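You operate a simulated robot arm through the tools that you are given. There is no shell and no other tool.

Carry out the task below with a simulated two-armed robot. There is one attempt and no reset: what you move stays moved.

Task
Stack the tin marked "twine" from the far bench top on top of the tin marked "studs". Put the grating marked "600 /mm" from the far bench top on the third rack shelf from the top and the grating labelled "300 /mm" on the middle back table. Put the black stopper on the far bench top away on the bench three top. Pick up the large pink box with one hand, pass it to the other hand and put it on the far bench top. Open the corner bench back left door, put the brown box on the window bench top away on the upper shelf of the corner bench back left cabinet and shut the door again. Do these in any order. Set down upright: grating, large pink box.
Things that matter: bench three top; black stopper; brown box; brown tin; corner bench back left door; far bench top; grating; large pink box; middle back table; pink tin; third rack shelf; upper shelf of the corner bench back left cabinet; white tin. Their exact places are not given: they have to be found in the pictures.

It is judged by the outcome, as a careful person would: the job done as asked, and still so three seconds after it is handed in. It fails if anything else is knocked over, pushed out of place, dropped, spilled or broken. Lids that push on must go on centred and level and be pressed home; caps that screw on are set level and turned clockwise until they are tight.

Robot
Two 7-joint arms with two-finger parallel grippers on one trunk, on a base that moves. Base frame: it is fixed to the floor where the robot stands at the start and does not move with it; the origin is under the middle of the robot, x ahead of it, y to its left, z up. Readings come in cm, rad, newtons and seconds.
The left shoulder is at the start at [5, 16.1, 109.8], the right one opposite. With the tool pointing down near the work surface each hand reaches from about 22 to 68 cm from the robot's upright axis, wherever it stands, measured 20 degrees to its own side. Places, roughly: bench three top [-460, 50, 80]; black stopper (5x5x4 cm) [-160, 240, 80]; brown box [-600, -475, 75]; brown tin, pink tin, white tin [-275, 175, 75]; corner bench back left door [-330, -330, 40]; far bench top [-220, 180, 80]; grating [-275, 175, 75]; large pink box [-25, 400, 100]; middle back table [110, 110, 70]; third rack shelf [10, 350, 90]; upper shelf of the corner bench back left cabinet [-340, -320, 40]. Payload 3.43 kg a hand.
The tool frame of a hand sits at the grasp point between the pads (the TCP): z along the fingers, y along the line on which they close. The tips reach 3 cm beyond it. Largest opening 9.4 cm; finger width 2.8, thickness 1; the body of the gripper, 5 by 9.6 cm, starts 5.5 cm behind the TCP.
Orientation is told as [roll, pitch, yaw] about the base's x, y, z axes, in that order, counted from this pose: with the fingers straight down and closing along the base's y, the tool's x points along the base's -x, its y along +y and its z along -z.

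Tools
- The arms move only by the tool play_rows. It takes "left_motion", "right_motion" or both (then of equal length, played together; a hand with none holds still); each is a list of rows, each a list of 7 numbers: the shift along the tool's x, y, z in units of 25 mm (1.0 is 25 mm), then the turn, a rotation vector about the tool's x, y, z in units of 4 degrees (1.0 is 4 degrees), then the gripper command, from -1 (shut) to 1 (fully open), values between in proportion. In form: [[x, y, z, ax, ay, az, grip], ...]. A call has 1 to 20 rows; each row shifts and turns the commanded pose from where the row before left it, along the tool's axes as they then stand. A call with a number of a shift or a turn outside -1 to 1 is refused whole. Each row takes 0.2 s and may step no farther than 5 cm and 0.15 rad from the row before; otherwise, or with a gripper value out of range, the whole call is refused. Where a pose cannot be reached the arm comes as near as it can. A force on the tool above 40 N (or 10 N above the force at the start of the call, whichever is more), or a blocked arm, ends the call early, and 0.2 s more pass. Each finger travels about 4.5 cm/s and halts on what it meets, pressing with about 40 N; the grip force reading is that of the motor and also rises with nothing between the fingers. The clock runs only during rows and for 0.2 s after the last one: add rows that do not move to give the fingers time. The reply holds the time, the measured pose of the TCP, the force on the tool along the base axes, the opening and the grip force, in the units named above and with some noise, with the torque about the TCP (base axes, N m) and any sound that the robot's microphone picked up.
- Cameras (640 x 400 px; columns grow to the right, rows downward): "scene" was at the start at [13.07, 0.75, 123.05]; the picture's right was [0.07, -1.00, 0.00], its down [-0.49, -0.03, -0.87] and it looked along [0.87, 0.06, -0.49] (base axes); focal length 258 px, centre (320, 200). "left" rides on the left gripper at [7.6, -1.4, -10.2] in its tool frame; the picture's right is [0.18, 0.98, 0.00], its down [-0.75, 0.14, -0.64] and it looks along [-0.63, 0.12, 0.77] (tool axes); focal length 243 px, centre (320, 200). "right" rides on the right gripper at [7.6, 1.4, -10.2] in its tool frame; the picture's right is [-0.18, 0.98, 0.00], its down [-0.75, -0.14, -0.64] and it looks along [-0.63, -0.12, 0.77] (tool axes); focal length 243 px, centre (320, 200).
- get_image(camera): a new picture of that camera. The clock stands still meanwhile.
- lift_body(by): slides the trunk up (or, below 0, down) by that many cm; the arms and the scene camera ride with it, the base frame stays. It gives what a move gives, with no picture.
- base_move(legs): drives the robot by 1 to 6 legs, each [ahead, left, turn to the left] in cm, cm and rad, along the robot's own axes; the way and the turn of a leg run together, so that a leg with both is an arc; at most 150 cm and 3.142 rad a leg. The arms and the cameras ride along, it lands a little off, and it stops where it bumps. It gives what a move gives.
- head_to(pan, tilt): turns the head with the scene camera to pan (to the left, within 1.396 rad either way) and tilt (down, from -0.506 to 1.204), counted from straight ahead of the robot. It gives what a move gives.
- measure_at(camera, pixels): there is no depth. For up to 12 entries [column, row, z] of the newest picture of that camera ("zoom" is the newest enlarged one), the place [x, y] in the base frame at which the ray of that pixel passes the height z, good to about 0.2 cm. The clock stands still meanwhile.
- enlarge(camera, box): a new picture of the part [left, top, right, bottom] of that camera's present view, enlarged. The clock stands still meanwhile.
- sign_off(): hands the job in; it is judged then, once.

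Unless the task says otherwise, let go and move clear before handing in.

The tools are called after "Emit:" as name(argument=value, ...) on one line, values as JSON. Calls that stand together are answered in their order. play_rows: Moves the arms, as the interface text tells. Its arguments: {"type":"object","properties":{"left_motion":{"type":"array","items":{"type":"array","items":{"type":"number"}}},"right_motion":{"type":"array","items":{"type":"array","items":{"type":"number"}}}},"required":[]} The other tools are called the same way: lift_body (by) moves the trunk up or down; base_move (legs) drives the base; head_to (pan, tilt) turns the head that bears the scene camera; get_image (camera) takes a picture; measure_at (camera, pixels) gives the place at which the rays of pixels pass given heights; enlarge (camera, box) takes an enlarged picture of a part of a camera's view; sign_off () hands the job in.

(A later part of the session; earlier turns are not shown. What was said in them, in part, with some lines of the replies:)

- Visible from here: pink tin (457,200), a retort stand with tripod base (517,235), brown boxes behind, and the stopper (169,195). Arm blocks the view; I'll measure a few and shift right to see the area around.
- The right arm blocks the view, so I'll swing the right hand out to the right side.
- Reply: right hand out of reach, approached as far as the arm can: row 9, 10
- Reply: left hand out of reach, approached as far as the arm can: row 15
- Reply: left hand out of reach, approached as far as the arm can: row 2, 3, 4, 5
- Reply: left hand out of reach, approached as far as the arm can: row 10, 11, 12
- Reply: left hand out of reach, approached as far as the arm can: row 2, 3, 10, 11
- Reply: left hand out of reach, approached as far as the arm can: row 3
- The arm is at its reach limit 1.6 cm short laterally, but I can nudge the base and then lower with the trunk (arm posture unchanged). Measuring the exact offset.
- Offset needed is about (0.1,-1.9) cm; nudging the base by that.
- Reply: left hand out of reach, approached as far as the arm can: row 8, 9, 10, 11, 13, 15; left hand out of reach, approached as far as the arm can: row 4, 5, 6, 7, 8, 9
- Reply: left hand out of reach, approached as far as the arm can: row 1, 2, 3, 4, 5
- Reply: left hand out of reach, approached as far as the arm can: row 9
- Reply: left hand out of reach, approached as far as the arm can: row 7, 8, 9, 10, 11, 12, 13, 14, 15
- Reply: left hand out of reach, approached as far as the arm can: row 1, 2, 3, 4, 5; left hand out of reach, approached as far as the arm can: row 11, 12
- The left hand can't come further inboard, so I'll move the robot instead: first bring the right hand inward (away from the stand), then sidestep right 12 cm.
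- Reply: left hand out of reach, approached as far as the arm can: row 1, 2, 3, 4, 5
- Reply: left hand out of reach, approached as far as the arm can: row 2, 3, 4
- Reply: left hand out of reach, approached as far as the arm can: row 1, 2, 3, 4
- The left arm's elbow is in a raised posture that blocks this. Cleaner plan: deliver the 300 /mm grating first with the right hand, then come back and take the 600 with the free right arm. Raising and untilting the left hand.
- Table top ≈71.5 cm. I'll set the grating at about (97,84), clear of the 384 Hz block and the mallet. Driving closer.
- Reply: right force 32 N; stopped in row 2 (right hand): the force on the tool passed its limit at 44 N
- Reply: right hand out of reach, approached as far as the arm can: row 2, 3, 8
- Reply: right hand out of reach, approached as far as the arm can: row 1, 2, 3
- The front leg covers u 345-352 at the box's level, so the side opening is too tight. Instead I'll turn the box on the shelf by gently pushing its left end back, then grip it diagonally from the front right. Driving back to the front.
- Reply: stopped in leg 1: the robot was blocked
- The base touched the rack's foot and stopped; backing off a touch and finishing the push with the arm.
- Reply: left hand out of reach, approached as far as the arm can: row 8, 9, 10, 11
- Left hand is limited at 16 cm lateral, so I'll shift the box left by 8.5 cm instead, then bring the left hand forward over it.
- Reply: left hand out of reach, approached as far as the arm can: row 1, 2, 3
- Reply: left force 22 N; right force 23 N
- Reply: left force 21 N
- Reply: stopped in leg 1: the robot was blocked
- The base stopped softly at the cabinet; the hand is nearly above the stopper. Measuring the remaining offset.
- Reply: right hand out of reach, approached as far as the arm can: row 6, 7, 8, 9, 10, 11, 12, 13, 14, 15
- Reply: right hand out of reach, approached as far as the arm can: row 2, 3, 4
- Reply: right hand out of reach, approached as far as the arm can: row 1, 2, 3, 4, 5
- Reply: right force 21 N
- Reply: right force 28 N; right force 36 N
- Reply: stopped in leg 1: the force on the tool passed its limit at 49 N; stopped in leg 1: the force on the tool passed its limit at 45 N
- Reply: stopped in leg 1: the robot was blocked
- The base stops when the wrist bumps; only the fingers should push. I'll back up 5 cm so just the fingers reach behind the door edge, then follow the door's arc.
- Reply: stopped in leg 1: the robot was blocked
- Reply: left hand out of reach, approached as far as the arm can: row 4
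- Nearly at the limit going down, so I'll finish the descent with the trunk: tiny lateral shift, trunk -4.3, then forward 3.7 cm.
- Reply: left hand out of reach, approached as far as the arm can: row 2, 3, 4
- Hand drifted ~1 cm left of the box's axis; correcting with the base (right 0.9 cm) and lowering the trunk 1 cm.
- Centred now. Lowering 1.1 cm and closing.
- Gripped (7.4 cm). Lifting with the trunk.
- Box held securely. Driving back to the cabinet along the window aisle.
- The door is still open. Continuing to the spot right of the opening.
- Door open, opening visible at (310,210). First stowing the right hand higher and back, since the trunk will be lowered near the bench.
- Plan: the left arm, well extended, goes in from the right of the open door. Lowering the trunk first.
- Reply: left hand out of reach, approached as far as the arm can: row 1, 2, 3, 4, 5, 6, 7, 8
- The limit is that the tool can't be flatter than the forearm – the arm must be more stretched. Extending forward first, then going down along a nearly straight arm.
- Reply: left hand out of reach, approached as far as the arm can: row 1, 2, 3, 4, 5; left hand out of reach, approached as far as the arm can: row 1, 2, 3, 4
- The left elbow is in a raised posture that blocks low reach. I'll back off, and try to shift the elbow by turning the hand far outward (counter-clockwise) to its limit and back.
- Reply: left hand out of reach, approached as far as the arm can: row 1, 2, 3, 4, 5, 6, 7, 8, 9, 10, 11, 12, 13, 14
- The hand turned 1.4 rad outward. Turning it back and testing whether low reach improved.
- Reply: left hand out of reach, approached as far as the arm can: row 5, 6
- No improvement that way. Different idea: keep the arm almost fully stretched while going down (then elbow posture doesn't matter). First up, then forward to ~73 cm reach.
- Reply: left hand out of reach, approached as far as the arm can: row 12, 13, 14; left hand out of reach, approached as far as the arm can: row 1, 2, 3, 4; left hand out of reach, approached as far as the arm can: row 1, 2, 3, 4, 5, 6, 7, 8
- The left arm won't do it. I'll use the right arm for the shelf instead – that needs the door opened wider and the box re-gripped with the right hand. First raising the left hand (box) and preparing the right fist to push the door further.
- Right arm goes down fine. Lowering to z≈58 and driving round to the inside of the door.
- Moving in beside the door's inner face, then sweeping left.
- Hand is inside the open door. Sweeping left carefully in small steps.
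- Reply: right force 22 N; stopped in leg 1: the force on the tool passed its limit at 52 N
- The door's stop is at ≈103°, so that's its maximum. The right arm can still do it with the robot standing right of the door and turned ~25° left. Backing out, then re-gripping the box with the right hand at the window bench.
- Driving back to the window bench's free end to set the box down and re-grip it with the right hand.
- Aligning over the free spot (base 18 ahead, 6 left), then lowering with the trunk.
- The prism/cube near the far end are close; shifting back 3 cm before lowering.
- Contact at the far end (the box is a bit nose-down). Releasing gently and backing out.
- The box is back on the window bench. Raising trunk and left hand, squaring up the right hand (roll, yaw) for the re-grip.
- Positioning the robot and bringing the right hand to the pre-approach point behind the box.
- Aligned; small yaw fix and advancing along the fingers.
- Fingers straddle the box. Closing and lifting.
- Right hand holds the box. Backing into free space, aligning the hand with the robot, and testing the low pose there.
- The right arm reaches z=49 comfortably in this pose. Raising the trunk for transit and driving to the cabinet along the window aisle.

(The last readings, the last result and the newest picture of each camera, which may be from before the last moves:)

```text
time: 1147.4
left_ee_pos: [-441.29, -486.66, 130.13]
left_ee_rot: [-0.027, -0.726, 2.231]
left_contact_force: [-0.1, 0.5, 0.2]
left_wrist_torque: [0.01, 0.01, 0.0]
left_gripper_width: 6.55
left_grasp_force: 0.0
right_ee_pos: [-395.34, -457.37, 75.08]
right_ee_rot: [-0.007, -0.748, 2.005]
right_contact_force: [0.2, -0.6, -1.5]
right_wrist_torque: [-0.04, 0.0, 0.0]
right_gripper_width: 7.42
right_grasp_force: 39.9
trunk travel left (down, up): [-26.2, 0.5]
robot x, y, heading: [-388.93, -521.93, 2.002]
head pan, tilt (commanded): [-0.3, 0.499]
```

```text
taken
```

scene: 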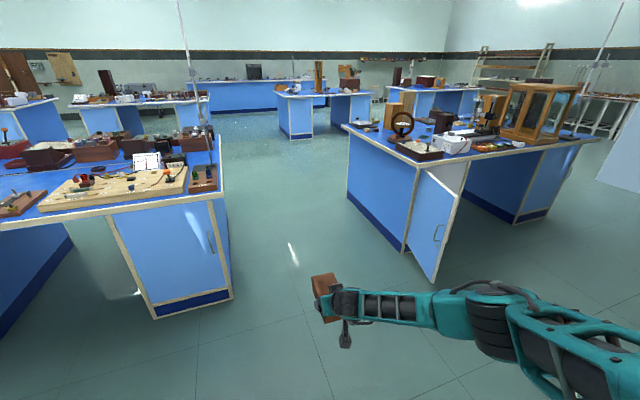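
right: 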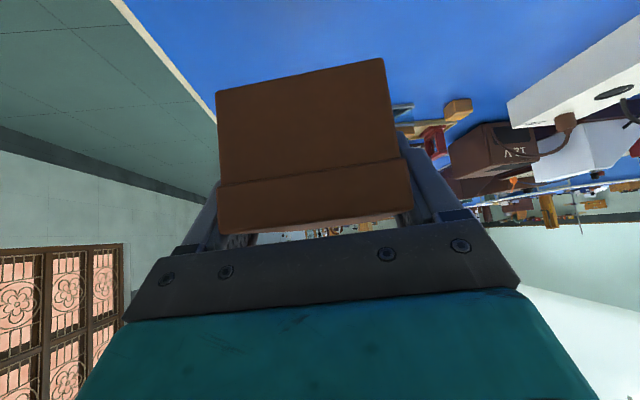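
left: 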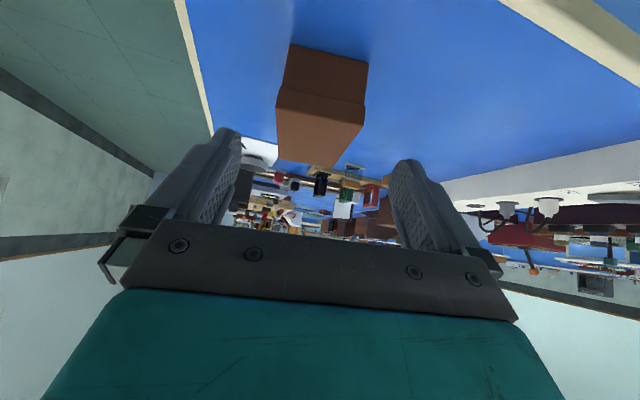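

Turning slightly and going on to the right of the open door.

Emit:
base_move(legs=[[0, 0, 0.04], [0, -146, 0]])

Emit:
head_to(pan=0.2, tilt=0.6)

Emit:
get_image(camera="scene")

```text
time: 1160.9
left_ee_pos: [-311.37, -421.69, 130.2]
left_ee_rot: [-0.03, -0.725, 2.27]
left_contact_force: [-0.4, -1.2, -0.6]
left_wrist_torque: [-0.01, -0.03, -0.03]
left_gripper_width: 6.58
left_grasp_force: 0.0
right_ee_pos: [-266.78, -390.52, 75.21]
right_ee_rot: [-0.007, -0.748, 2.045]
right_contact_force: [-0.2, 0.7, -2.2]
right_wrist_torque: [-0.04, -0.01, 0.02]
right_gripper_width: 7.4
right_grasp_force: 40.3
trunk travel left (down, up): [-26.2, 0.5]
robot x, y, heading: [-257.88, -454.58, 2.042]
head pan, tilt (commanded): [-0.3, 0.499]
```

```text
time: 1161.8
left_ee_pos: [-311.42, -421.71, 130.33]
left_ee_rot: [-0.03, -0.726, 2.272]
left_contact_force: [0.0, 1.2, -0.3]
left_wrist_torque: [0.02, -0.01, -0.03]
left_gripper_width: 6.6
left_grasp_force: 0.1
right_ee_pos: [-266.61, -390.54, 75.05]
right_ee_rot: [-0.007, -0.746, 2.045]
right_contact_force: [-0.1, -0.5, -1.3]
right_wrist_torque: [-0.03, -0.02, -0.05]
right_gripper_width: 7.4
right_grasp_force: 39.8
trunk travel left (down, up): [-26.2, 0.5]
robot x, y, heading: [-257.79, -454.02, 2.044]
head pan, tilt (commanded): [0.201, 0.6]
```

```text
taken
```

scene: 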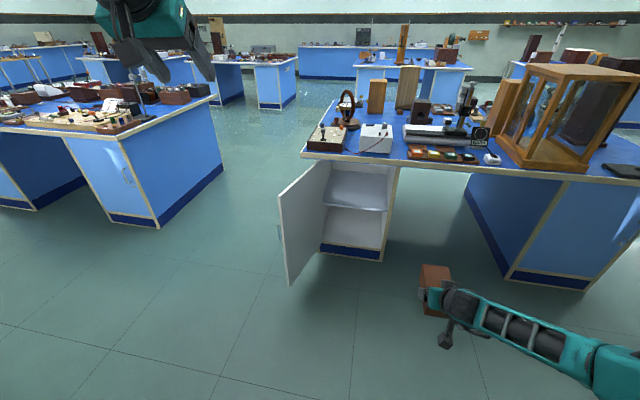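

Turning 22° left so the right hand points into the cabinet, then lowering and moving in along the cabinet's axis.

Emit:
base_move(legs=[[0, 0, 0.384]])

Emit:
lift_body(by=-26)

Emit:
base_move(legs=[[46, -18.6, 0]])

Emit:
head_to(pan=-0.2, tilt=0.75)

Emit:
get_image(camera="scene")

Emit:
get_image(camera="right")

```text
time: 1163.3
left_ee_pos: [-319.85, -443.63, 130.14]
left_ee_rot: [-0.031, -0.727, 2.647]
left_contact_force: [-1.5, -1.5, -0.7]
left_wrist_torque: [-0.03, -0.02, -0.03]
left_gripper_width: 6.61
left_grasp_force: 0.0
right_ee_pos: [-289.54, -398.2, 75.23]
right_ee_rot: [-0.006, -0.746, 2.419]
right_contact_force: [-1.1, 0.6, -0.4]
right_wrist_torque: [-0.04, -0.04, -0.03]
right_gripper_width: 7.41
right_grasp_force: 40.1
trunk travel left (down, up): [-26.2, 0.5]
robot x, y, heading: [-257.89, -454.59, 2.419]
head pan, tilt (commanded): [0.201, 0.6]
```

```text
time: 1166.0
left_ee_pos: [-319.89, -443.72, 104.3]
left_ee_rot: [-0.031, -0.726, 2.648]
left_contact_force: [0.0, 1.3, -0.2]
left_wrist_torque: [-0.02, 0.05, 0.0]
left_gripper_width: 6.56
left_grasp_force: 0.0
right_ee_pos: [-289.69, -398.24, 49.15]
right_ee_rot: [-0.008, -0.748, 2.422]
right_contact_force: [0.3, -0.3, -1.2]
right_wrist_torque: [-0.01, -0.04, 0.02]
right_gripper_width: 7.42
right_grasp_force: 39.9
trunk travel left (down, up): [-0.2, 26.5]
robot x, y, heading: [-258.09, -454.88, 2.417]
head pan, tilt (commanded): [0.201, 0.6]
```

```text
time: 1169.0
left_ee_pos: [-341.91, -398.57, 104.33]
left_ee_rot: [-0.031, -0.726, 2.643]
left_contact_force: [-0.6, -0.3, 0.5]
left_wrist_torque: [0.0, 0.02, 0.01]
left_gripper_width: 6.59
left_grasp_force: 0.0
right_ee_pos: [-311.56, -353.24, 49.1]
right_ee_rot: [-0.008, -0.747, 2.416]
right_contact_force: [-0.5, -0.2, -1.4]
right_wrist_torque: [-0.03, -0.02, 0.0]
right_gripper_width: 7.37
right_grasp_force: 39.8
trunk travel left (down, up): [-0.2, 26.5]
robot x, y, heading: [-279.9, -409.57, 2.418]
head pan, tilt (commanded): [0.201, 0.6]
```

```text
time: 1169.8
left_ee_pos: [-341.82, -398.66, 104.32]
left_ee_rot: [-0.031, -0.727, 2.644]
left_contact_force: [0.0, 0.6, 1.3]
left_wrist_torque: [0.01, -0.01, 0.01]
left_gripper_width: 6.6
left_grasp_force: 0.0
right_ee_pos: [-311.54, -353.18, 49.07]
right_ee_rot: [-0.007, -0.749, 2.417]
right_contact_force: [0.2, 0.0, -2.0]
right_wrist_torque: [-0.03, -0.03, 0.02]
right_gripper_width: 7.37
right_grasp_force: 40.0
trunk travel left (down, up): [-0.2, 26.5]
robot x, y, heading: [-279.87, -409.81, 2.413]
head pan, tilt (commanded): [-0.201, 0.75]
```

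```text
taken
```

scene: 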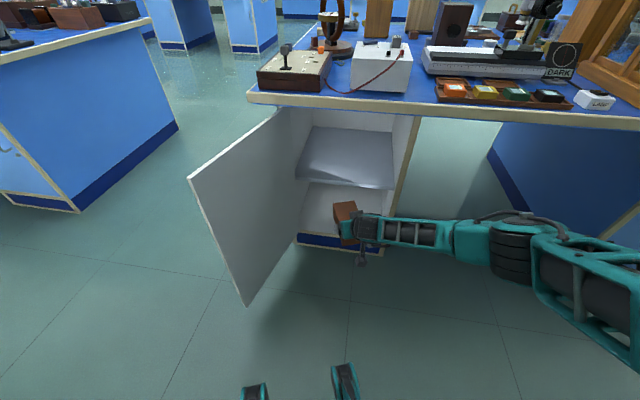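

```text
taken
```

right: 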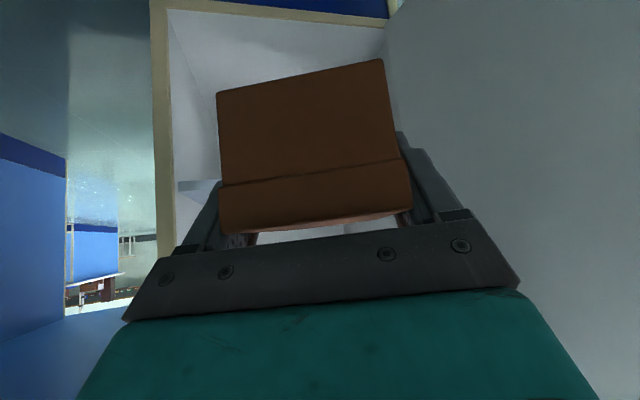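

Hand and box are in front of the opening. Moving in 18 cm and checking.

Emit:
base_move(legs=[[17, -6.6, 0]])

Emit:
get_image(camera="scene")

Emit:
get_image(camera="right")

```text
time: 1171.4
left_ee_pos: [-350.16, -382.44, 104.38]
left_ee_rot: [-0.032, -0.726, 2.644]
left_contact_force: [-0.1, 0.5, -0.5]
left_wrist_torque: [-0.01, 0.0, -0.02]
left_gripper_width: 6.6
left_grasp_force: 0.1
right_ee_pos: [-319.82, -337.08, 49.12]
right_ee_rot: [-0.007, -0.748, 2.416]
right_contact_force: [0.3, -1.1, -0.9]
right_wrist_torque: [-0.05, -0.06, 0.01]
right_gripper_width: 7.38
right_grasp_force: 40.0
trunk travel left (down, up): [-0.2, 26.5]
robot x, y, heading: [-288.4, -393.77, 2.419]
head pan, tilt (commanded): [-0.201, 0.75]
```

```text
taken
```

scene: 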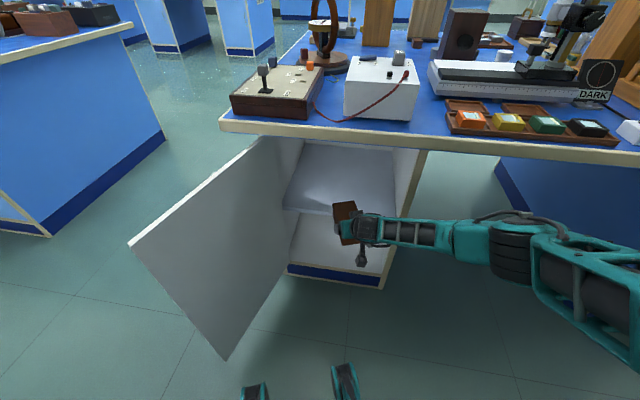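

```text
taken
```

right: 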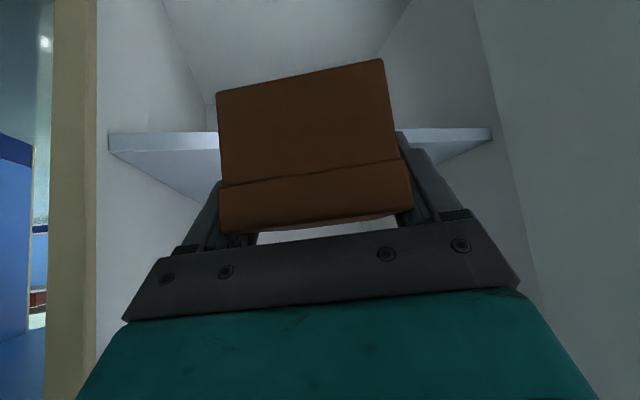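

Checking the shelf's front edge height with the right camera.

Emit:
measure_at(camera="right", pixels=[[150, 153, 38], [150, 153, 40], [150, 153, 42], [450, 143, 38], [450, 143, 40], [450, 143, 42], [150, 133, 36], [150, 133, 38]])

Emit:
enlarge(camera="right", box=[90, 80, 510, 260])

```text
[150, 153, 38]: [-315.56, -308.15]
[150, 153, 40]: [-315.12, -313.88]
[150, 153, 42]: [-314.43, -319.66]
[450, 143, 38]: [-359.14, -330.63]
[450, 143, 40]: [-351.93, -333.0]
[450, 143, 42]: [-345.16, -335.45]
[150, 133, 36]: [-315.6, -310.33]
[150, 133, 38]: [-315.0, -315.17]
```

```text
1.52 times, centred on (300, 170) of right
```

zoom: 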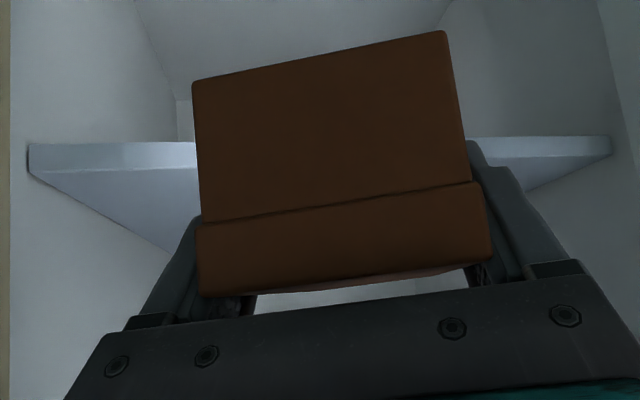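

The shelf may be a little higher than I thought (z 40-43.5), so I raise the trunk 2 cm before entering and will lower by feel.

Emit:
lift_body(by=2)

Emit:
base_move(legs=[[8, -3.1, 0]])

Emit:
get_image(camera="right")

Emit:
get_image(camera="scene")

```text
time: 1172.0
left_ee_pos: [-350.09, -382.4, 106.28]
left_ee_rot: [-0.029, -0.727, 2.646]
left_contact_force: [-0.5, 0.0, 0.8]
left_wrist_torque: [-0.05, 0.02, 0.0]
left_gripper_width: 6.55
left_grasp_force: 0.0
right_ee_pos: [-319.74, -337.0, 51.07]
right_ee_rot: [-0.008, -0.747, 2.417]
right_contact_force: [-0.5, 0.2, -3.2]
right_wrist_torque: [-0.02, -0.04, 0.02]
right_gripper_width: 7.38
right_grasp_force: 39.9
trunk travel left (down, up): [-2.2, 24.5]
robot x, y, heading: [-287.97, -393.55, 2.414]
head pan, tilt (commanded): [-0.201, 0.75]
```

```text
time: 1173.1
left_ee_pos: [-354.01, -374.69, 106.39]
left_ee_rot: [-0.03, -0.726, 2.645]
left_contact_force: [0.5, -0.1, 0.4]
left_wrist_torque: [-0.01, 0.01, 0.01]
left_gripper_width: 6.61
left_grasp_force: 0.1
right_ee_pos: [-323.82, -329.47, 51.29]
right_ee_rot: [-0.007, -0.747, 2.417]
right_contact_force: [-0.6, 0.2, -1.7]
right_wrist_torque: [-0.04, -0.03, 0.03]
right_gripper_width: 7.4
right_grasp_force: 39.7
trunk travel left (down, up): [-2.2, 24.5]
robot x, y, heading: [-292.36, -385.73, 2.418]
head pan, tilt (commanded): [-0.201, 0.75]
```

```text
taken
```

right: 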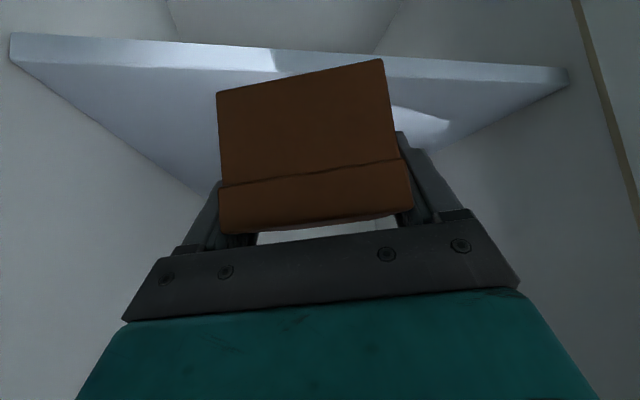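

```text
taken
```

scene: 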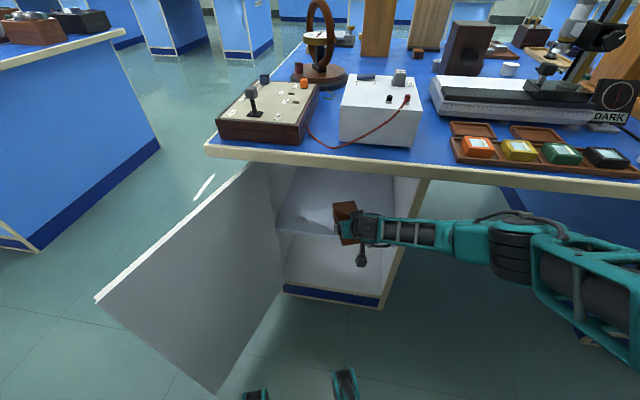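

Emit:
measure_at(camera="right", pixels=[[60, 67, 40], [60, 67, 42], [60, 67, 44], [520, 85, 40], [520, 85, 42], [520, 85, 44]])

```text
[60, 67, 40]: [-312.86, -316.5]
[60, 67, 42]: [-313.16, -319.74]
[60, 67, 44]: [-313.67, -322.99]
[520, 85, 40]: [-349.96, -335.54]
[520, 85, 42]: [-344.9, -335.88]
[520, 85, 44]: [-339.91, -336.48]
```

Shelf top ≈42.4, front edge v≈-338.4. Advancing 7.5 cm so the box is over the shelf.

Emit:
base_move(legs=[[7.2, -2.8, 0]])

Emit:
get_image(camera="right")

Emit:
get_image(camera="scene")

```text
time: 1174.2
left_ee_pos: [-357.5, -367.9, 106.37]
left_ee_rot: [-0.03, -0.727, 2.645]
left_contact_force: [-0.8, -0.4, 0.5]
left_wrist_torque: [0.05, -0.04, -0.01]
left_gripper_width: 6.58
left_grasp_force: 0.0
right_ee_pos: [-327.22, -322.7, 51.15]
right_ee_rot: [-0.008, -0.747, 2.418]
right_contact_force: [0.1, 0.2, -0.6]
right_wrist_torque: [-0.06, -0.03, 0.03]
right_gripper_width: 7.39
right_grasp_force: 40.1
trunk travel left (down, up): [-2.2, 24.5]
robot x, y, heading: [-295.6, -378.95, 2.412]
head pan, tilt (commanded): [-0.201, 0.75]
```

```text
taken
```

right: 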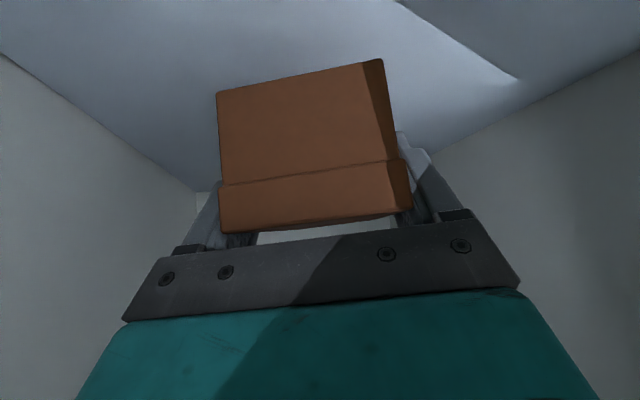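

```text
taken
```

scene: 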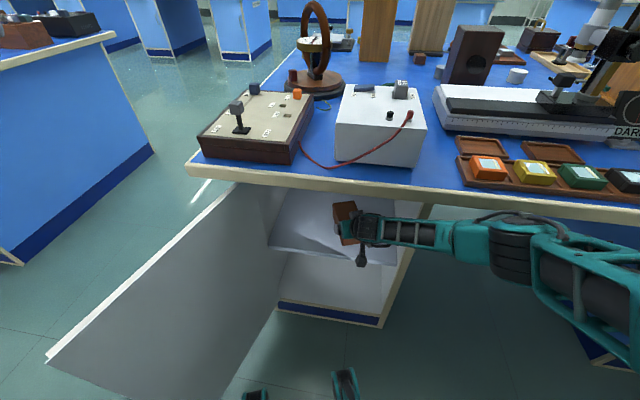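

Box is over the shelf but should go deeper. Lowering to just above the shelf first (keeps the forearm clear of the overhang), then 4 cm further in.

Emit:
lift_body(by=-2)

Emit:
play_rows(right_motion=[[0.27, 0, 0.294, 0, 0, 0, -1], [0.2, 0, 0.22, 0, 0, 0, -1], [0, 0, 0, 0, 0, 0, -1]])

Emit:
base_move(legs=[[3.7, -1.5, 0]])

Emit:
get_image(camera="right")

Emit:
get_image(camera="scene")

```text
time: 1174.8
left_ee_pos: [-357.66, -367.93, 104.3]
left_ee_rot: [-0.032, -0.728, 2.643]
left_contact_force: [0.0, -0.8, -0.8]
left_wrist_torque: [-0.02, -0.01, -0.01]
left_gripper_width: 6.6
left_grasp_force: 0.0
right_ee_pos: [-327.08, -322.7, 49.11]
right_ee_rot: [-0.007, -0.748, 2.418]
right_contact_force: [0.2, -0.6, -1.4]
right_wrist_torque: [-0.03, -0.05, -0.01]
right_gripper_width: 7.37
right_grasp_force: 39.8
trunk travel left (down, up): [-0.2, 26.5]
robot x, y, heading: [-295.48, -379.02, 2.419]
head pan, tilt (commanded): [-0.201, 0.75]
```

```text
time: 1175.6
left_ee_pos: [-357.57, -367.97, 104.27]
left_ee_rot: [-0.03, -0.728, 2.644]
left_contact_force: [0.4, -1.1, 1.1]
left_wrist_torque: [0.01, -0.02, 0.01]
left_gripper_width: 6.57
left_grasp_force: 0.1
right_ee_pos: [-327.24, -322.56, 47.41]
right_ee_rot: [-0.007, -0.746, 2.416]
right_contact_force: [-0.5, 0.7, -2.3]
right_wrist_torque: [-0.08, -0.02, -0.04]
right_gripper_width: 7.38
right_grasp_force: 39.7
trunk travel left (down, up): [-0.2, 26.5]
robot x, y, heading: [-295.75, -378.99, 2.418]
head pan, tilt (commanded): [-0.201, 0.75]
```

```text
time: 1176.5
left_ee_pos: [-359.27, -364.32, 104.37]
left_ee_rot: [-0.03, -0.728, 2.644]
left_contact_force: [0.2, 0.2, 0.0]
left_wrist_torque: [-0.01, 0.0, -0.02]
left_gripper_width: 6.59
left_grasp_force: 0.1
right_ee_pos: [-329.03, -319.09, 47.58]
right_ee_rot: [-0.007, -0.747, 2.418]
right_contact_force: [0.2, 0.5, -1.6]
right_wrist_torque: [0.02, -0.06, 0.0]
right_gripper_width: 7.37
right_grasp_force: 39.9
trunk travel left (down, up): [-0.2, 26.5]
robot x, y, heading: [-297.73, -375.2, 2.418]
head pan, tilt (commanded): [-0.201, 0.75]
```

```text
taken
```

right: 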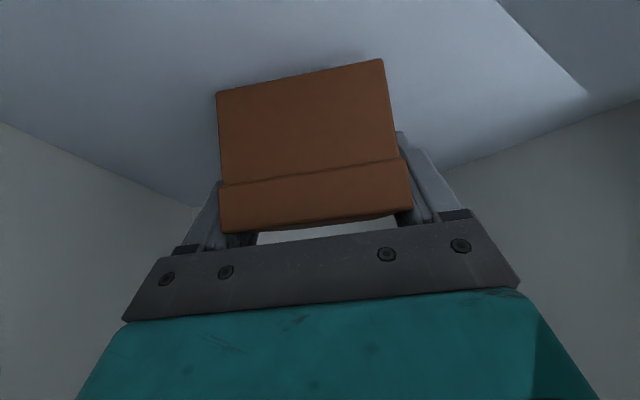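

```text
taken
```

scene: 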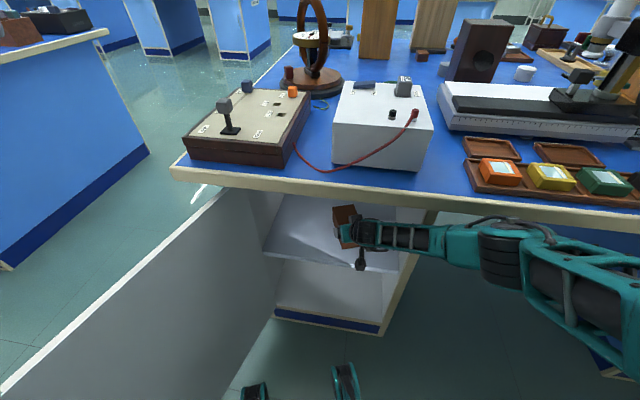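

Now lowering onto the shelf by feel.

Emit:
play_rows(right_motion=[[0.054, 0, 0.059, 0, 0, 0, -1], [0.054, 0, 0.059, 0, 0, 0, -1], [0.054, 0, 0.059, 0, 0, 0, -1], [0.054, 0, 0.059, 0, 0, 0, -1], [0, 0, 0, 0, 0, 0, -1]])

Emit:
play_rows(right_motion=[[0.054, 0, 0.059, 0, 0, 0, -1], [0.054, 0, 0.059, 0, 0, 0, -1], [0, 0, 0, 0, 0, 0, -1]])

```text
time: 1177.7
left_ee_pos: [-359.27, -364.4, 104.37]
left_ee_rot: [-0.03, -0.729, 2.644]
left_contact_force: [-0.7, 0.2, -0.3]
left_wrist_torque: [-0.01, 0.0, 0.01]
left_gripper_width: 6.58
left_grasp_force: 0.0
right_ee_pos: [-329.06, -319.09, 46.71]
right_ee_rot: [-0.006, -0.746, 2.416]
right_contact_force: [0.1, 0.3, -0.9]
right_wrist_torque: [-0.01, 0.01, -0.04]
right_gripper_width: 7.39
right_grasp_force: 39.7
trunk travel left (down, up): [-0.2, 26.5]
robot x, y, heading: [-297.34, -375.51, 2.414]
head pan, tilt (commanded): [-0.201, 0.75]
```

```text
time: 1178.5
left_ee_pos: [-359.23, -364.37, 104.44]
left_ee_rot: [-0.031, -0.73, 2.645]
left_contact_force: [-0.7, 0.3, -0.7]
left_wrist_torque: [0.0, -0.04, -0.01]
left_gripper_width: 6.56
left_grasp_force: 0.1
right_ee_pos: [-329.11, -318.94, 46.7]
right_ee_rot: [-0.006, -0.752, 2.415]
right_contact_force: [2.2, -0.3, 15.7]
right_wrist_torque: [0.06, 0.98, 0.09]
right_gripper_width: 7.36
right_grasp_force: 40.2
trunk travel left (down, up): [-0.2, 26.5]
robot x, y, heading: [-297.37, -375.67, 2.417]
head pan, tilt (commanded): [-0.201, 0.75]
```

Contact. Opening and withdrawing straight back.

Emit:
play_rows(right_motion=[[0, 0, 0, 0, 0, 0, 0.4], [0, 0, 0, 0, 0, 0, 0.65], [0, 0, 0, 0, 0, 0, 0.85], [0, 0, 0, 0, 0, 0, 1], [0, 0, 0, 0, 0, 0, 1], [0, 0, 0, 0, 0, 0, 1]])

Emit:
get_image(camera="right")

Emit:
base_move(legs=[[-8, 0, 0]])

Emit:
get_image(camera="right")

```text
time: 1179.9
left_ee_pos: [-359.35, -364.44, 104.42]
left_ee_rot: [-0.031, -0.728, 2.644]
left_contact_force: [-0.9, -0.8, -0.2]
left_wrist_torque: [0.01, -0.01, -0.01]
left_gripper_width: 6.59
left_grasp_force: 0.1
right_ee_pos: [-328.98, -319.05, 46.25]
right_ee_rot: [-0.007, -0.748, 2.417]
right_contact_force: [-0.1, 0.5, 0.8]
right_wrist_torque: [0.0, -0.01, -0.01]
right_gripper_width: 9.42
right_grasp_force: 0.1
trunk travel left (down, up): [-0.2, 26.5]
robot x, y, heading: [-297.03, -375.69, 2.413]
head pan, tilt (commanded): [-0.201, 0.75]
```

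```text
taken
```

right: 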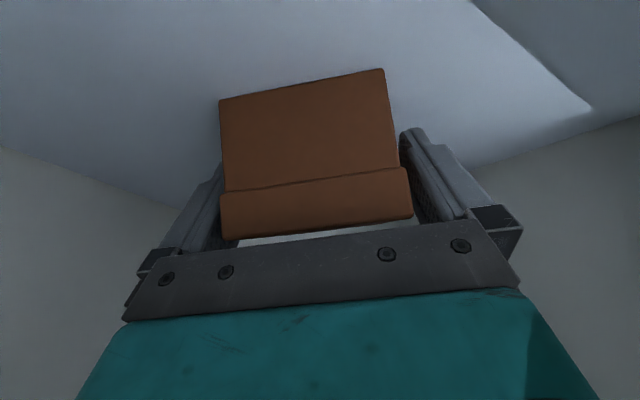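

```text
time: 1181.0
left_ee_pos: [-353.37, -369.7, 104.34]
left_ee_rot: [-0.031, -0.727, 2.643]
left_contact_force: [-0.2, 0.1, 0.1]
left_wrist_torque: [0.01, 0.01, 0.01]
left_gripper_width: 6.57
left_grasp_force: 0.1
right_ee_pos: [-323.21, -324.29, 46.29]
right_ee_rot: [-0.006, -0.747, 2.419]
right_contact_force: [0.6, 0.0, 0.0]
right_wrist_torque: [-0.02, -0.01, 0.01]
right_gripper_width: 9.42
right_grasp_force: 0.1
trunk travel left (down, up): [-0.2, 26.5]
robot x, y, heading: [-291.82, -380.88, 2.415]
head pan, tilt (commanded): [-0.201, 0.75]
```

```text
taken
```

right: 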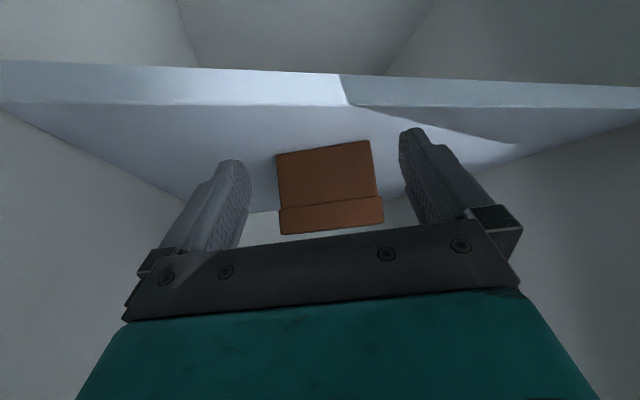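

The brown box sits on the upper shelf, well inside. Backing out fully, then straightening up.

Emit:
base_move(legs=[[-49, 19.5, 0], [0, 0, -0.375]])

Emit:
play_rows(right_motion=[[0, 0, 0, 0, 0, 0, 0], [0, 0, 0, 0, 0, 0, -1], [0, 0, 0, 0, 0, 0, -1], [0, 0, 0, 0, 0, 0, -1], [0, 0, 0, 0, 0, 0, -1], [0, 0, 0, 0, 0, 0, -1]])

Emit:
head_to(pan=0.1, tilt=0.6)

Emit:
get_image(camera="scene")

```text
time: 1185.1
left_ee_pos: [-322.39, -394.61, 104.46]
left_ee_rot: [-0.031, -0.727, 2.279]
left_contact_force: [0.0, 1.2, -0.1]
left_wrist_torque: [0.04, -0.02, 0.03]
left_gripper_width: 6.57
left_grasp_force: 0.0
right_ee_pos: [-278.0, -363.18, 46.32]
right_ee_rot: [-0.005, -0.749, 2.055]
right_contact_force: [-0.5, 0.2, 0.3]
right_wrist_torque: [-0.01, 0.01, 0.01]
right_gripper_width: 9.4
right_grasp_force: 0.1
trunk travel left (down, up): [-0.2, 26.5]
robot x, y, heading: [-268.37, -427.24, 2.05]
head pan, tilt (commanded): [-0.201, 0.75]
```

```text
time: 1186.5
left_ee_pos: [-322.44, -394.71, 104.33]
left_ee_rot: [-0.033, -0.728, 2.278]
left_contact_force: [-0.4, -0.1, 0.5]
left_wrist_torque: [0.01, 0.01, 0.01]
left_gripper_width: 6.58
left_grasp_force: 0.0
right_ee_pos: [-277.97, -363.14, 46.34]
right_ee_rot: [-0.007, -0.746, 2.055]
right_contact_force: [0.7, 0.4, -0.2]
right_wrist_torque: [-0.01, -0.02, 0.01]
right_gripper_width: 0.0
right_grasp_force: 24.5
trunk travel left (down, up): [-0.2, 26.5]
robot x, y, heading: [-268.28, -426.81, 2.046]
head pan, tilt (commanded): [-0.201, 0.75]
```

```text
time: 1187.3
left_ee_pos: [-322.38, -394.62, 104.36]
left_ee_rot: [-0.032, -0.729, 2.278]
left_contact_force: [0.0, -0.1, 0.0]
left_wrist_torque: [0.01, 0.0, 0.01]
left_gripper_width: 6.59
left_grasp_force: 0.0
right_ee_pos: [-277.83, -363.07, 46.33]
right_ee_rot: [-0.008, -0.748, 2.055]
right_contact_force: [0.9, -0.7, 0.1]
right_wrist_torque: [0.0, 0.02, -0.02]
right_gripper_width: 0.01
right_grasp_force: 32.8
trunk travel left (down, up): [-0.2, 26.5]
robot x, y, heading: [-268.56, -426.97, 2.053]
head pan, tilt (commanded): [0.099, 0.6]
```

```text
taken
```

scene: 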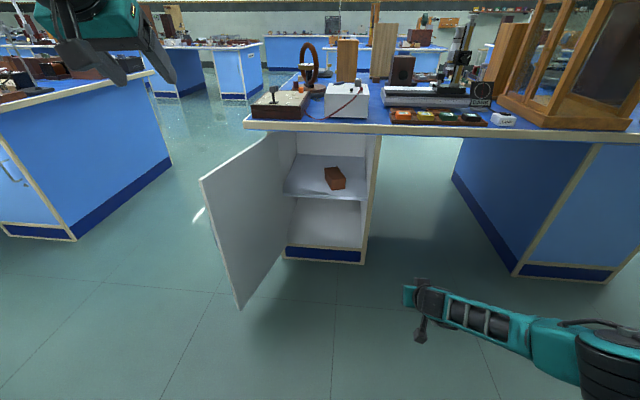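

The box lies on the shelf at (335,178). Now to shut the door: moving the fist round to the door's outer side.

Emit:
base_move(legs=[[0, 86, 0], [19, 0, 0]])

Emit:
head_to(pan=-0.3, tilt=0.7)

Emit:
get_image(camera="scene")

```text
time: 1196.4
left_ee_pos: [-406.91, -415.91, 104.38]
left_ee_rot: [-0.032, -0.727, 2.266]
left_contact_force: [-1.0, -0.3, -0.2]
left_wrist_torque: [-0.03, -0.02, 0.01]
left_gripper_width: 6.56
left_grasp_force: 0.0
right_ee_pos: [-362.0, -385.09, 46.35]
right_ee_rot: [-0.008, -0.747, 2.04]
right_contact_force: [0.3, 0.0, 0.1]
right_wrist_torque: [0.01, 0.0, 0.02]
right_gripper_width: 0.0
right_grasp_force: 33.2
trunk travel left (down, up): [-0.2, 26.5]
robot x, y, heading: [-353.56, -449.35, 2.037]
head pan, tilt (commanded): [0.099, 0.6]
```

```text
time: 1197.2
left_ee_pos: [-406.79, -416.02, 104.34]
left_ee_rot: [-0.031, -0.727, 2.268]
left_contact_force: [0.0, 0.5, -0.1]
left_wrist_torque: [-0.02, -0.02, -0.02]
left_gripper_width: 6.58
left_grasp_force: 0.0
right_ee_pos: [-361.95, -385.05, 46.19]
right_ee_rot: [-0.008, -0.749, 2.04]
right_contact_force: [-1.0, 0.5, 0.2]
right_wrist_torque: [-0.01, 0.0, 0.0]
right_gripper_width: 0.0
right_grasp_force: 33.5
trunk travel left (down, up): [-0.2, 26.5]
robot x, y, heading: [-353.41, -449.06, 2.038]
head pan, tilt (commanded): [-0.3, 0.7]
```

```text
taken
```

scene: 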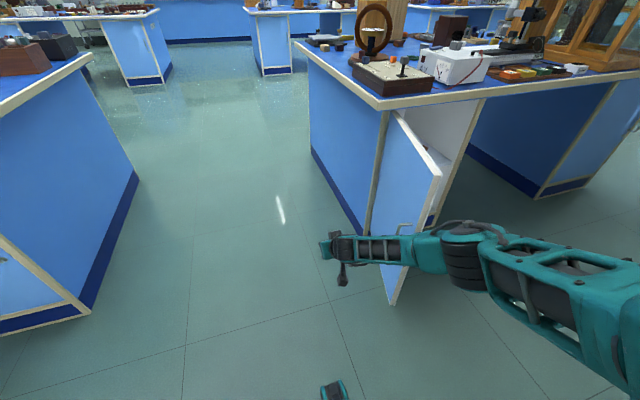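

Fist is left of the open door. Sweeping right to swing it shut.

Emit:
base_move(legs=[[0, -22, 0]])

Emit:
base_move(legs=[[0, -12, 0]])

Emit:
get_image(camera="scene")

```text
time: 1199.8
left_ee_pos: [-387.1, -406.11, 104.3]
left_ee_rot: [-0.032, -0.728, 2.271]
left_contact_force: [0.0, 0.0, -0.3]
left_wrist_torque: [0.0, 0.03, 0.01]
left_gripper_width: 6.58
left_grasp_force: 0.1
right_ee_pos: [-342.29, -375.12, 46.25]
right_ee_rot: [-0.008, -0.748, 2.043]
right_contact_force: [-0.4, 0.1, 0.7]
right_wrist_torque: [0.02, 0.01, -0.05]
right_gripper_width: 0.0
right_grasp_force: 33.2
trunk travel left (down, up): [-0.2, 26.5]
robot x, y, heading: [-333.26, -439.05, 2.044]
head pan, tilt (commanded): [-0.3, 0.7]
```

```text
time: 1201.5
left_ee_pos: [-376.6, -400.83, 104.42]
left_ee_rot: [-0.031, -0.727, 2.268]
left_contact_force: [0.1, -0.2, 0.1]
left_wrist_torque: [0.0, -0.01, 0.0]
left_gripper_width: 6.59
left_grasp_force: 0.0
right_ee_pos: [-331.82, -369.64, 46.44]
right_ee_rot: [-0.007, -0.747, 2.042]
right_contact_force: [0.4, -0.3, 0.3]
right_wrist_torque: [-0.01, 0.0, -0.04]
right_gripper_width: 0.0
right_grasp_force: 32.9
trunk travel left (down, up): [-0.2, 26.5]
robot x, y, heading: [-323.36, -433.46, 2.038]
head pan, tilt (commanded): [-0.3, 0.7]
```

```text
taken
```

scene: 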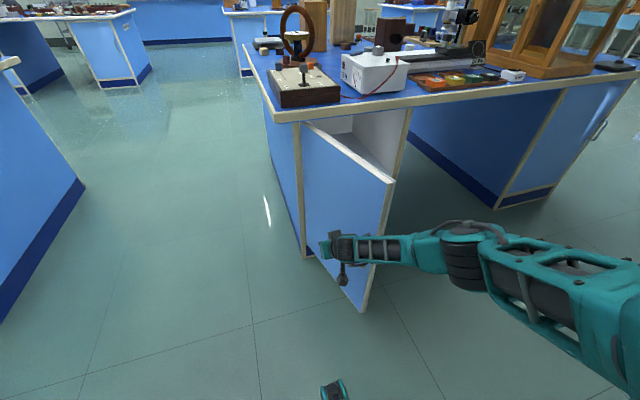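

The door is swinging shut (≈65°). Continuing right and then forward.

Emit:
base_move(legs=[[0, -12, 0]])

Emit:
base_move(legs=[[8, -6, 0]])

Emit:
get_image(camera="scene")

```text
time: 1203.2
left_ee_pos: [-365.97, -395.33, 104.3]
left_ee_rot: [-0.033, -0.729, 2.269]
left_contact_force: [0.0, 0.1, -0.1]
left_wrist_torque: [-0.02, 0.03, -0.02]
left_gripper_width: 6.58
left_grasp_force: 0.1
right_ee_pos: [-321.1, -364.33, 46.32]
right_ee_rot: [-0.007, -0.747, 2.044]
right_contact_force: [0.1, 1.1, 0.8]
right_wrist_torque: [0.02, -0.01, 0.02]
right_gripper_width: 0.0
right_grasp_force: 32.6
trunk travel left (down, up): [-0.2, 26.5]
robot x, y, heading: [-312.37, -428.54, 2.042]
head pan, tilt (commanded): [-0.3, 0.7]
```

```text
time: 1204.4
left_ee_pos: [-364.17, -385.28, 104.3]
left_ee_rot: [-0.032, -0.727, 2.268]
left_contact_force: [0.1, 0.7, -0.7]
left_wrist_torque: [0.0, 0.0, 0.02]
left_gripper_width: 6.59
left_grasp_force: 0.1
right_ee_pos: [-319.19, -354.25, 46.26]
right_ee_rot: [-0.007, -0.746, 2.041]
right_contact_force: [-0.1, 0.9, 0.1]
right_wrist_torque: [0.0, -0.04, -0.01]
right_gripper_width: 0.02
right_grasp_force: 32.8
trunk travel left (down, up): [-0.2, 26.5]
robot x, y, heading: [-310.84, -418.22, 2.038]
head pan, tilt (commanded): [-0.3, 0.7]
```

```text
taken
```

scene: 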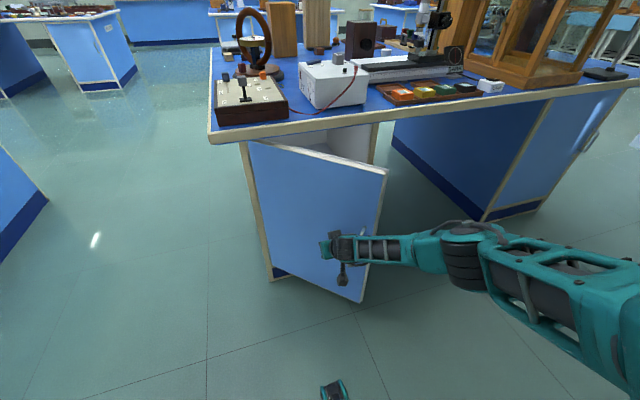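

Door ≈38°. Pushing forward to close it, keeping clear of the handle.

Emit:
base_move(legs=[[8, -4, 0]])

Emit:
base_move(legs=[[6, 0, 0]])

Emit:
get_image(camera="scene")

```text
time: 1205.5
left_ee_pos: [-364.09, -376.28, 104.4]
left_ee_rot: [-0.031, -0.73, 2.267]
left_contact_force: [0.0, -0.3, 0.0]
left_wrist_torque: [0.02, 0.01, -0.02]
left_gripper_width: 6.59
left_grasp_force: 0.0
right_ee_pos: [-319.16, -345.36, 46.26]
right_ee_rot: [-0.008, -0.748, 2.038]
right_contact_force: [0.1, 0.1, 0.1]
right_wrist_torque: [-0.03, 0.0, 0.02]
right_gripper_width: 0.03
right_grasp_force: 32.4
trunk travel left (down, up): [-0.2, 26.5]
robot x, y, heading: [-310.97, -409.23, 2.038]
head pan, tilt (commanded): [-0.3, 0.7]
```

```text
time: 1206.5
left_ee_pos: [-366.82, -371.1, 104.4]
left_ee_rot: [-0.031, -0.729, 2.267]
left_contact_force: [0.5, -0.4, 0.5]
left_wrist_torque: [-0.05, 0.01, -0.03]
left_gripper_width: 6.59
left_grasp_force: 0.1
right_ee_pos: [-321.72, -340.17, 46.16]
right_ee_rot: [-0.009, -0.747, 2.04]
right_contact_force: [0.8, -0.7, 0.2]
right_wrist_torque: [0.0, 0.01, -0.03]
right_gripper_width: 0.02
right_grasp_force: 32.7
trunk travel left (down, up): [-0.2, 26.5]
robot x, y, heading: [-313.54, -404.23, 2.038]
head pan, tilt (commanded): [-0.3, 0.7]
```

```text
taken
```

scene: 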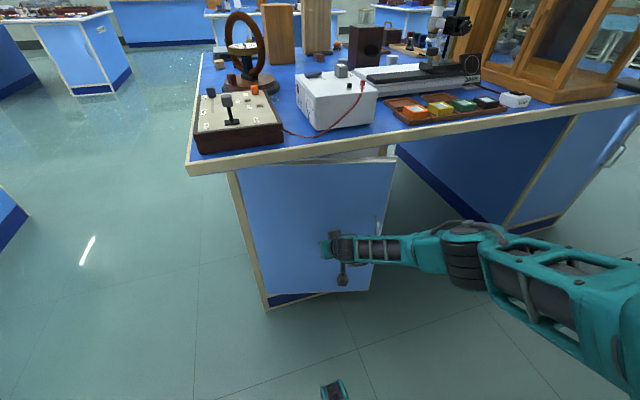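

Door ≈18°. Continuing gently.

Emit:
base_move(legs=[[5, -1, 0]])

Emit:
base_move(legs=[[2.5, 0, 0]])

Emit:
get_image(camera="scene")

Emit:
get_image(camera="right")

```text
time: 1207.4
left_ee_pos: [-368.12, -366.17, 104.27]
left_ee_rot: [-0.032, -0.728, 2.266]
left_contact_force: [0.3, 0.4, 0.0]
left_wrist_torque: [0.02, -0.01, 0.02]
left_gripper_width: 6.57
left_grasp_force: 0.1
right_ee_pos: [-323.04, -335.23, 46.24]
right_ee_rot: [-0.007, -0.747, 2.039]
right_contact_force: [0.2, -0.2, -1.0]
right_wrist_torque: [0.0, -0.04, -0.01]
right_gripper_width: 0.0
right_grasp_force: 33.3
trunk travel left (down, up): [-0.2, 26.5]
robot x, y, heading: [-314.76, -399.22, 2.033]
head pan, tilt (commanded): [-0.3, 0.7]
```

```text
time: 1208.2
left_ee_pos: [-369.25, -363.86, 104.35]
left_ee_rot: [-0.03, -0.728, 2.265]
left_contact_force: [-0.6, -0.7, 0.2]
left_wrist_torque: [0.02, 0.01, 0.01]
left_gripper_width: 6.54
left_grasp_force: 0.1
right_ee_pos: [-324.32, -333.16, 46.16]
right_ee_rot: [-0.009, -0.747, 2.042]
right_contact_force: [3.0, -7.3, -3.2]
right_wrist_torque: [-0.16, -0.13, 0.07]
right_gripper_width: 0.01
right_grasp_force: 32.9
trunk travel left (down, up): [-0.2, 26.5]
robot x, y, heading: [-315.85, -397.31, 2.036]
head pan, tilt (commanded): [-0.3, 0.7]
```

```text
taken
```

scene: 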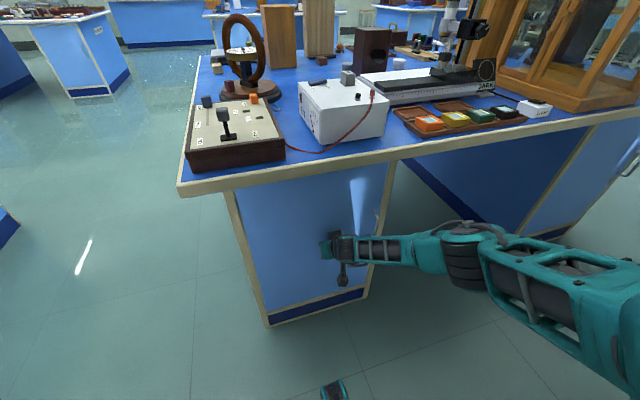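

```text
taken
```

right: 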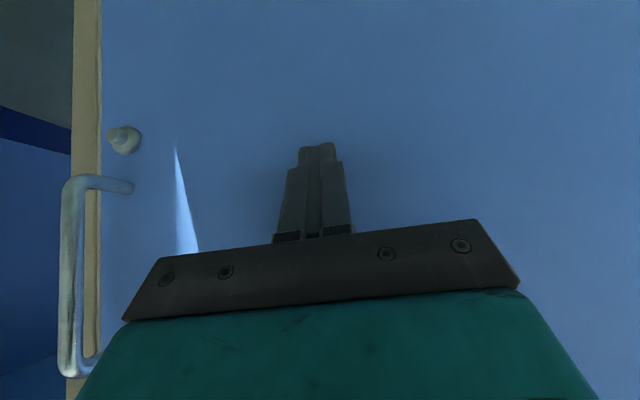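

The door looks flush. Pressing a few millimetres more to be sure, then checking.

Emit:
base_move(legs=[[0.7, 0, 0]])

Emit:
base_move(legs=[[-20, 0, 0]])

Emit:
head_to(pan=-0.1, tilt=0.7)

Emit:
get_image(camera="scene")

Emit:
enlarge(camera="scene", box=[240, 110, 400, 270])

```text
time: 1209.0
left_ee_pos: [-369.39, -363.48, 104.33]
left_ee_rot: [-0.032, -0.728, 2.266]
left_contact_force: [-0.7, 0.1, -0.1]
left_wrist_torque: [-0.01, -0.01, -0.01]
left_gripper_width: 6.57
left_grasp_force: 0.2
right_ee_pos: [-324.13, -333.08, 45.69]
right_ee_rot: [-0.011, -0.736, 2.043]
right_contact_force: [0.8, -3.4, 1.3]
right_wrist_torque: [-0.04, 0.02, 0.02]
right_gripper_width: 0.0
right_grasp_force: 33.3
trunk travel left (down, up): [-0.2, 26.5]
robot x, y, heading: [-315.87, -396.8, 2.036]
head pan, tilt (commanded): [-0.3, 0.7]
stopped in leg 1: the force on the tool passed its limit at 86 N (the readings are from after the stop); the commanded pose is now the measured one
```

```text
time: 1210.6
left_ee_pos: [-360.62, -380.93, 104.37]
left_ee_rot: [-0.032, -0.727, 2.263]
left_contact_force: [0.2, 1.1, 0.2]
left_wrist_torque: [-0.01, 0.02, 0.01]
left_gripper_width: 6.56
left_grasp_force: 0.1
right_ee_pos: [-315.39, -350.64, 45.8]
right_ee_rot: [-0.008, -0.736, 2.04]
right_contact_force: [0.2, 0.6, -0.4]
right_wrist_torque: [0.01, 0.0, 0.01]
right_gripper_width: 0.0
right_grasp_force: 32.6
trunk travel left (down, up): [-0.2, 26.5]
robot x, y, heading: [-307.02, -414.05, 2.033]
head pan, tilt (commanded): [-0.3, 0.7]
```

```text
time: 1211.4
left_ee_pos: [-360.62, -380.86, 104.39]
left_ee_rot: [-0.03, -0.728, 2.263]
left_contact_force: [-0.2, 0.1, -0.1]
left_wrist_torque: [0.0, 0.01, 0.0]
left_gripper_width: 6.58
left_grasp_force: 0.0
right_ee_pos: [-315.33, -350.48, 45.77]
right_ee_rot: [-0.008, -0.738, 2.04]
right_contact_force: [-0.2, -0.4, -0.4]
right_wrist_torque: [0.01, -0.02, -0.01]
right_gripper_width: 0.01
right_grasp_force: 33.1
trunk travel left (down, up): [-0.2, 26.5]
robot x, y, heading: [-306.87, -414.36, 2.04]
head pan, tilt (commanded): [-0.099, 0.7]
```

```text
taken
```

scene: 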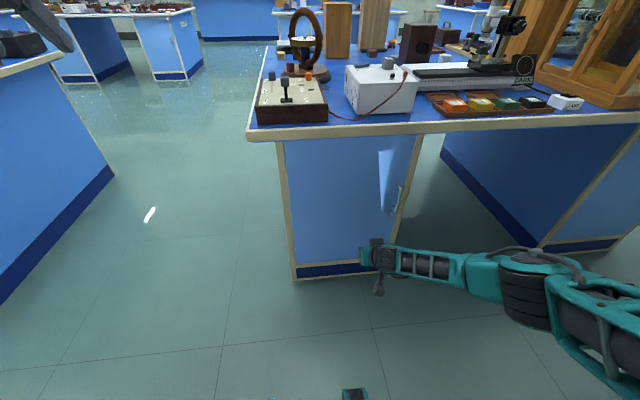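

```text
2.50 times, centred on (320, 190) of scene
```

zoom: 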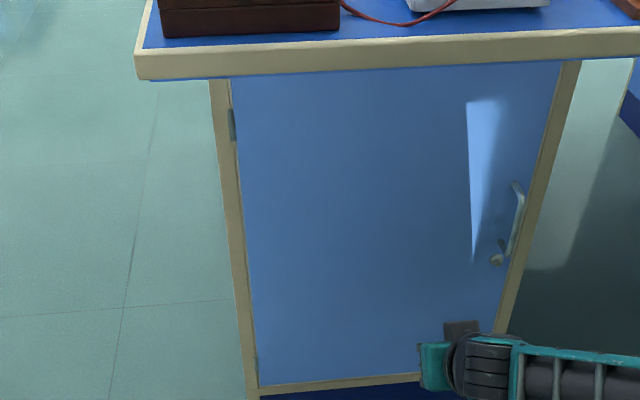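

The door is shut flush and everything requested is done. Backing well clear before handing in.

Emit:
base_move(legs=[[-35, 0, 0]])

Emit:
lift_body(by=20)

Emit:
head_to(pan=0.0, tilt=0.35)

Emit:
get_image(camera="scene")

Emit:
enlarge(camera="scene", box=[200, 60, 480, 240])

```text
time: 1213.6
left_ee_pos: [-344.74, -412.0, 104.31]
left_ee_rot: [-0.032, -0.727, 2.255]
left_contact_force: [0.1, 0.1, 0.3]
left_wrist_torque: [0.02, -0.03, -0.06]
left_gripper_width: 6.58
left_grasp_force: 0.1
right_ee_pos: [-299.29, -381.87, 45.7]
right_ee_rot: [-0.009, -0.737, 2.033]
right_contact_force: [0.2, 0.2, -0.7]
right_wrist_torque: [0.0, 0.03, 0.01]
right_gripper_width: 0.01
right_grasp_force: 32.8
trunk travel left (down, up): [-0.2, 26.5]
robot x, y, heading: [-291.42, -445.77, 2.027]
head pan, tilt (commanded): [-0.099, 0.7]
```

```text
time: 1215.8
left_ee_pos: [-344.72, -411.98, 124.33]
left_ee_rot: [-0.031, -0.728, 2.254]
left_contact_force: [-0.3, -0.4, -0.2]
left_wrist_torque: [0.03, 0.01, -0.03]
left_gripper_width: 6.56
left_grasp_force: 0.1
right_ee_pos: [-299.2, -381.96, 65.68]
right_ee_rot: [-0.009, -0.736, 2.033]
right_contact_force: [-0.1, -0.2, 0.9]
right_wrist_torque: [-0.01, -0.02, -0.02]
right_gripper_width: 0.0
right_grasp_force: 32.8
trunk travel left (down, up): [-20.2, 6.5]
robot x, y, heading: [-291.45, -445.46, 2.028]
head pan, tilt (commanded): [-0.099, 0.7]
```

```text
time: 1216.6
left_ee_pos: [-344.7, -412.01, 124.42]
left_ee_rot: [-0.029, -0.726, 2.255]
left_contact_force: [0.0, 0.2, -0.2]
left_wrist_torque: [-0.01, 0.0, -0.01]
left_gripper_width: 6.59
left_grasp_force: 0.1
right_ee_pos: [-299.33, -381.9, 65.72]
right_ee_rot: [-0.008, -0.737, 2.031]
right_contact_force: [0.3, -1.0, 0.2]
right_wrist_torque: [-0.02, 0.01, -0.01]
right_gripper_width: 0.02
right_grasp_force: 33.4
trunk travel left (down, up): [-20.2, 6.5]
robot x, y, heading: [-291.68, -446.01, 2.029]
head pan, tilt (commanded): [0.0, 0.351]
```

```text
taken
```

scene: 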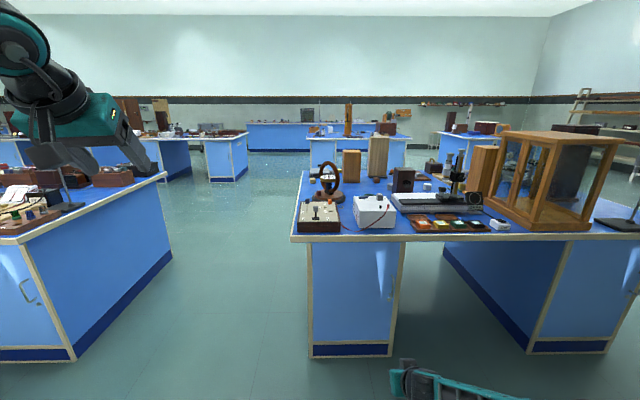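

```text
2.22 times, centred on (340, 150) of scene
```

zoom: 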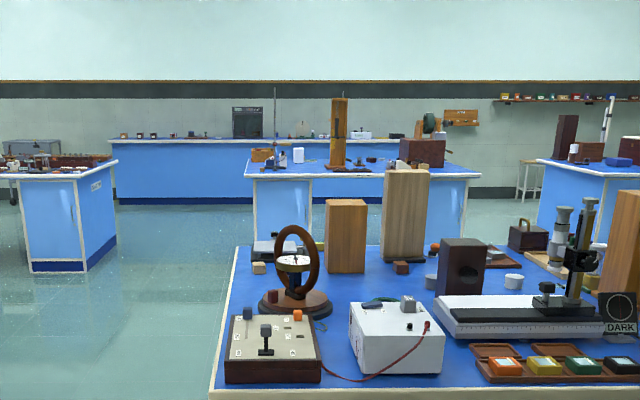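

The door is closed and the corner bench undisturbed. A last zoom toward the far bench's left end to confirm the tin stack.

Emit:
enlarge(camera="scene", box=[425, 95, 515, 150])

```text
7.11 times, centred on (470, 122) of scene
```

zoom: 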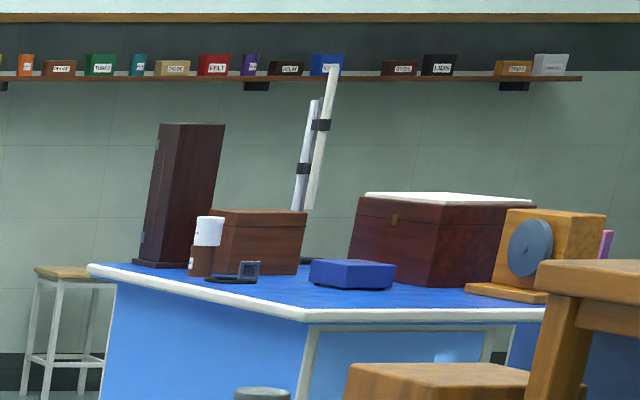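

The zoom shows the white twine tin standing on the brown studs tin at (207,245). The tower, stand and boxes around it are untouched. Everything asked for has been done, and both hands are empty and clear, so I am handing in.

Emit:
sign_off()

```text
The job is handed in.
```

I finished every part of the task and handed it in.

- **Tins:** the twine tin stands on the studs tin on the far bench. I saw it still standing in a last zoom before handing in.
- **Gratings:** the 600 /mm grating stands upright on the third rack shelf, between PADS and WEIGHTS. The 300 /mm grating stands upright on the middle back table.
- **Black stopper:** it is on the bench three top.
- **Large pink box (LAMPS):** I took it off the rack with the right hand and passed it to the left in the air. It is now upright on the far bench top. To get a grip on it, I first turned it on its shelf by pushing one end.
- **Brown box (CORKS):** it is on the upper shelf of the corner bench back left cabinet, and the door is shut flush.

The base touched the rack's foot once and the far bench's cabinet once, and stopped both times. In later pictures nothing nearby looked moved. The last look back covered the tins and the corner bench. I did not go back to check the gratings, the stopper or the pink box after setting them down.
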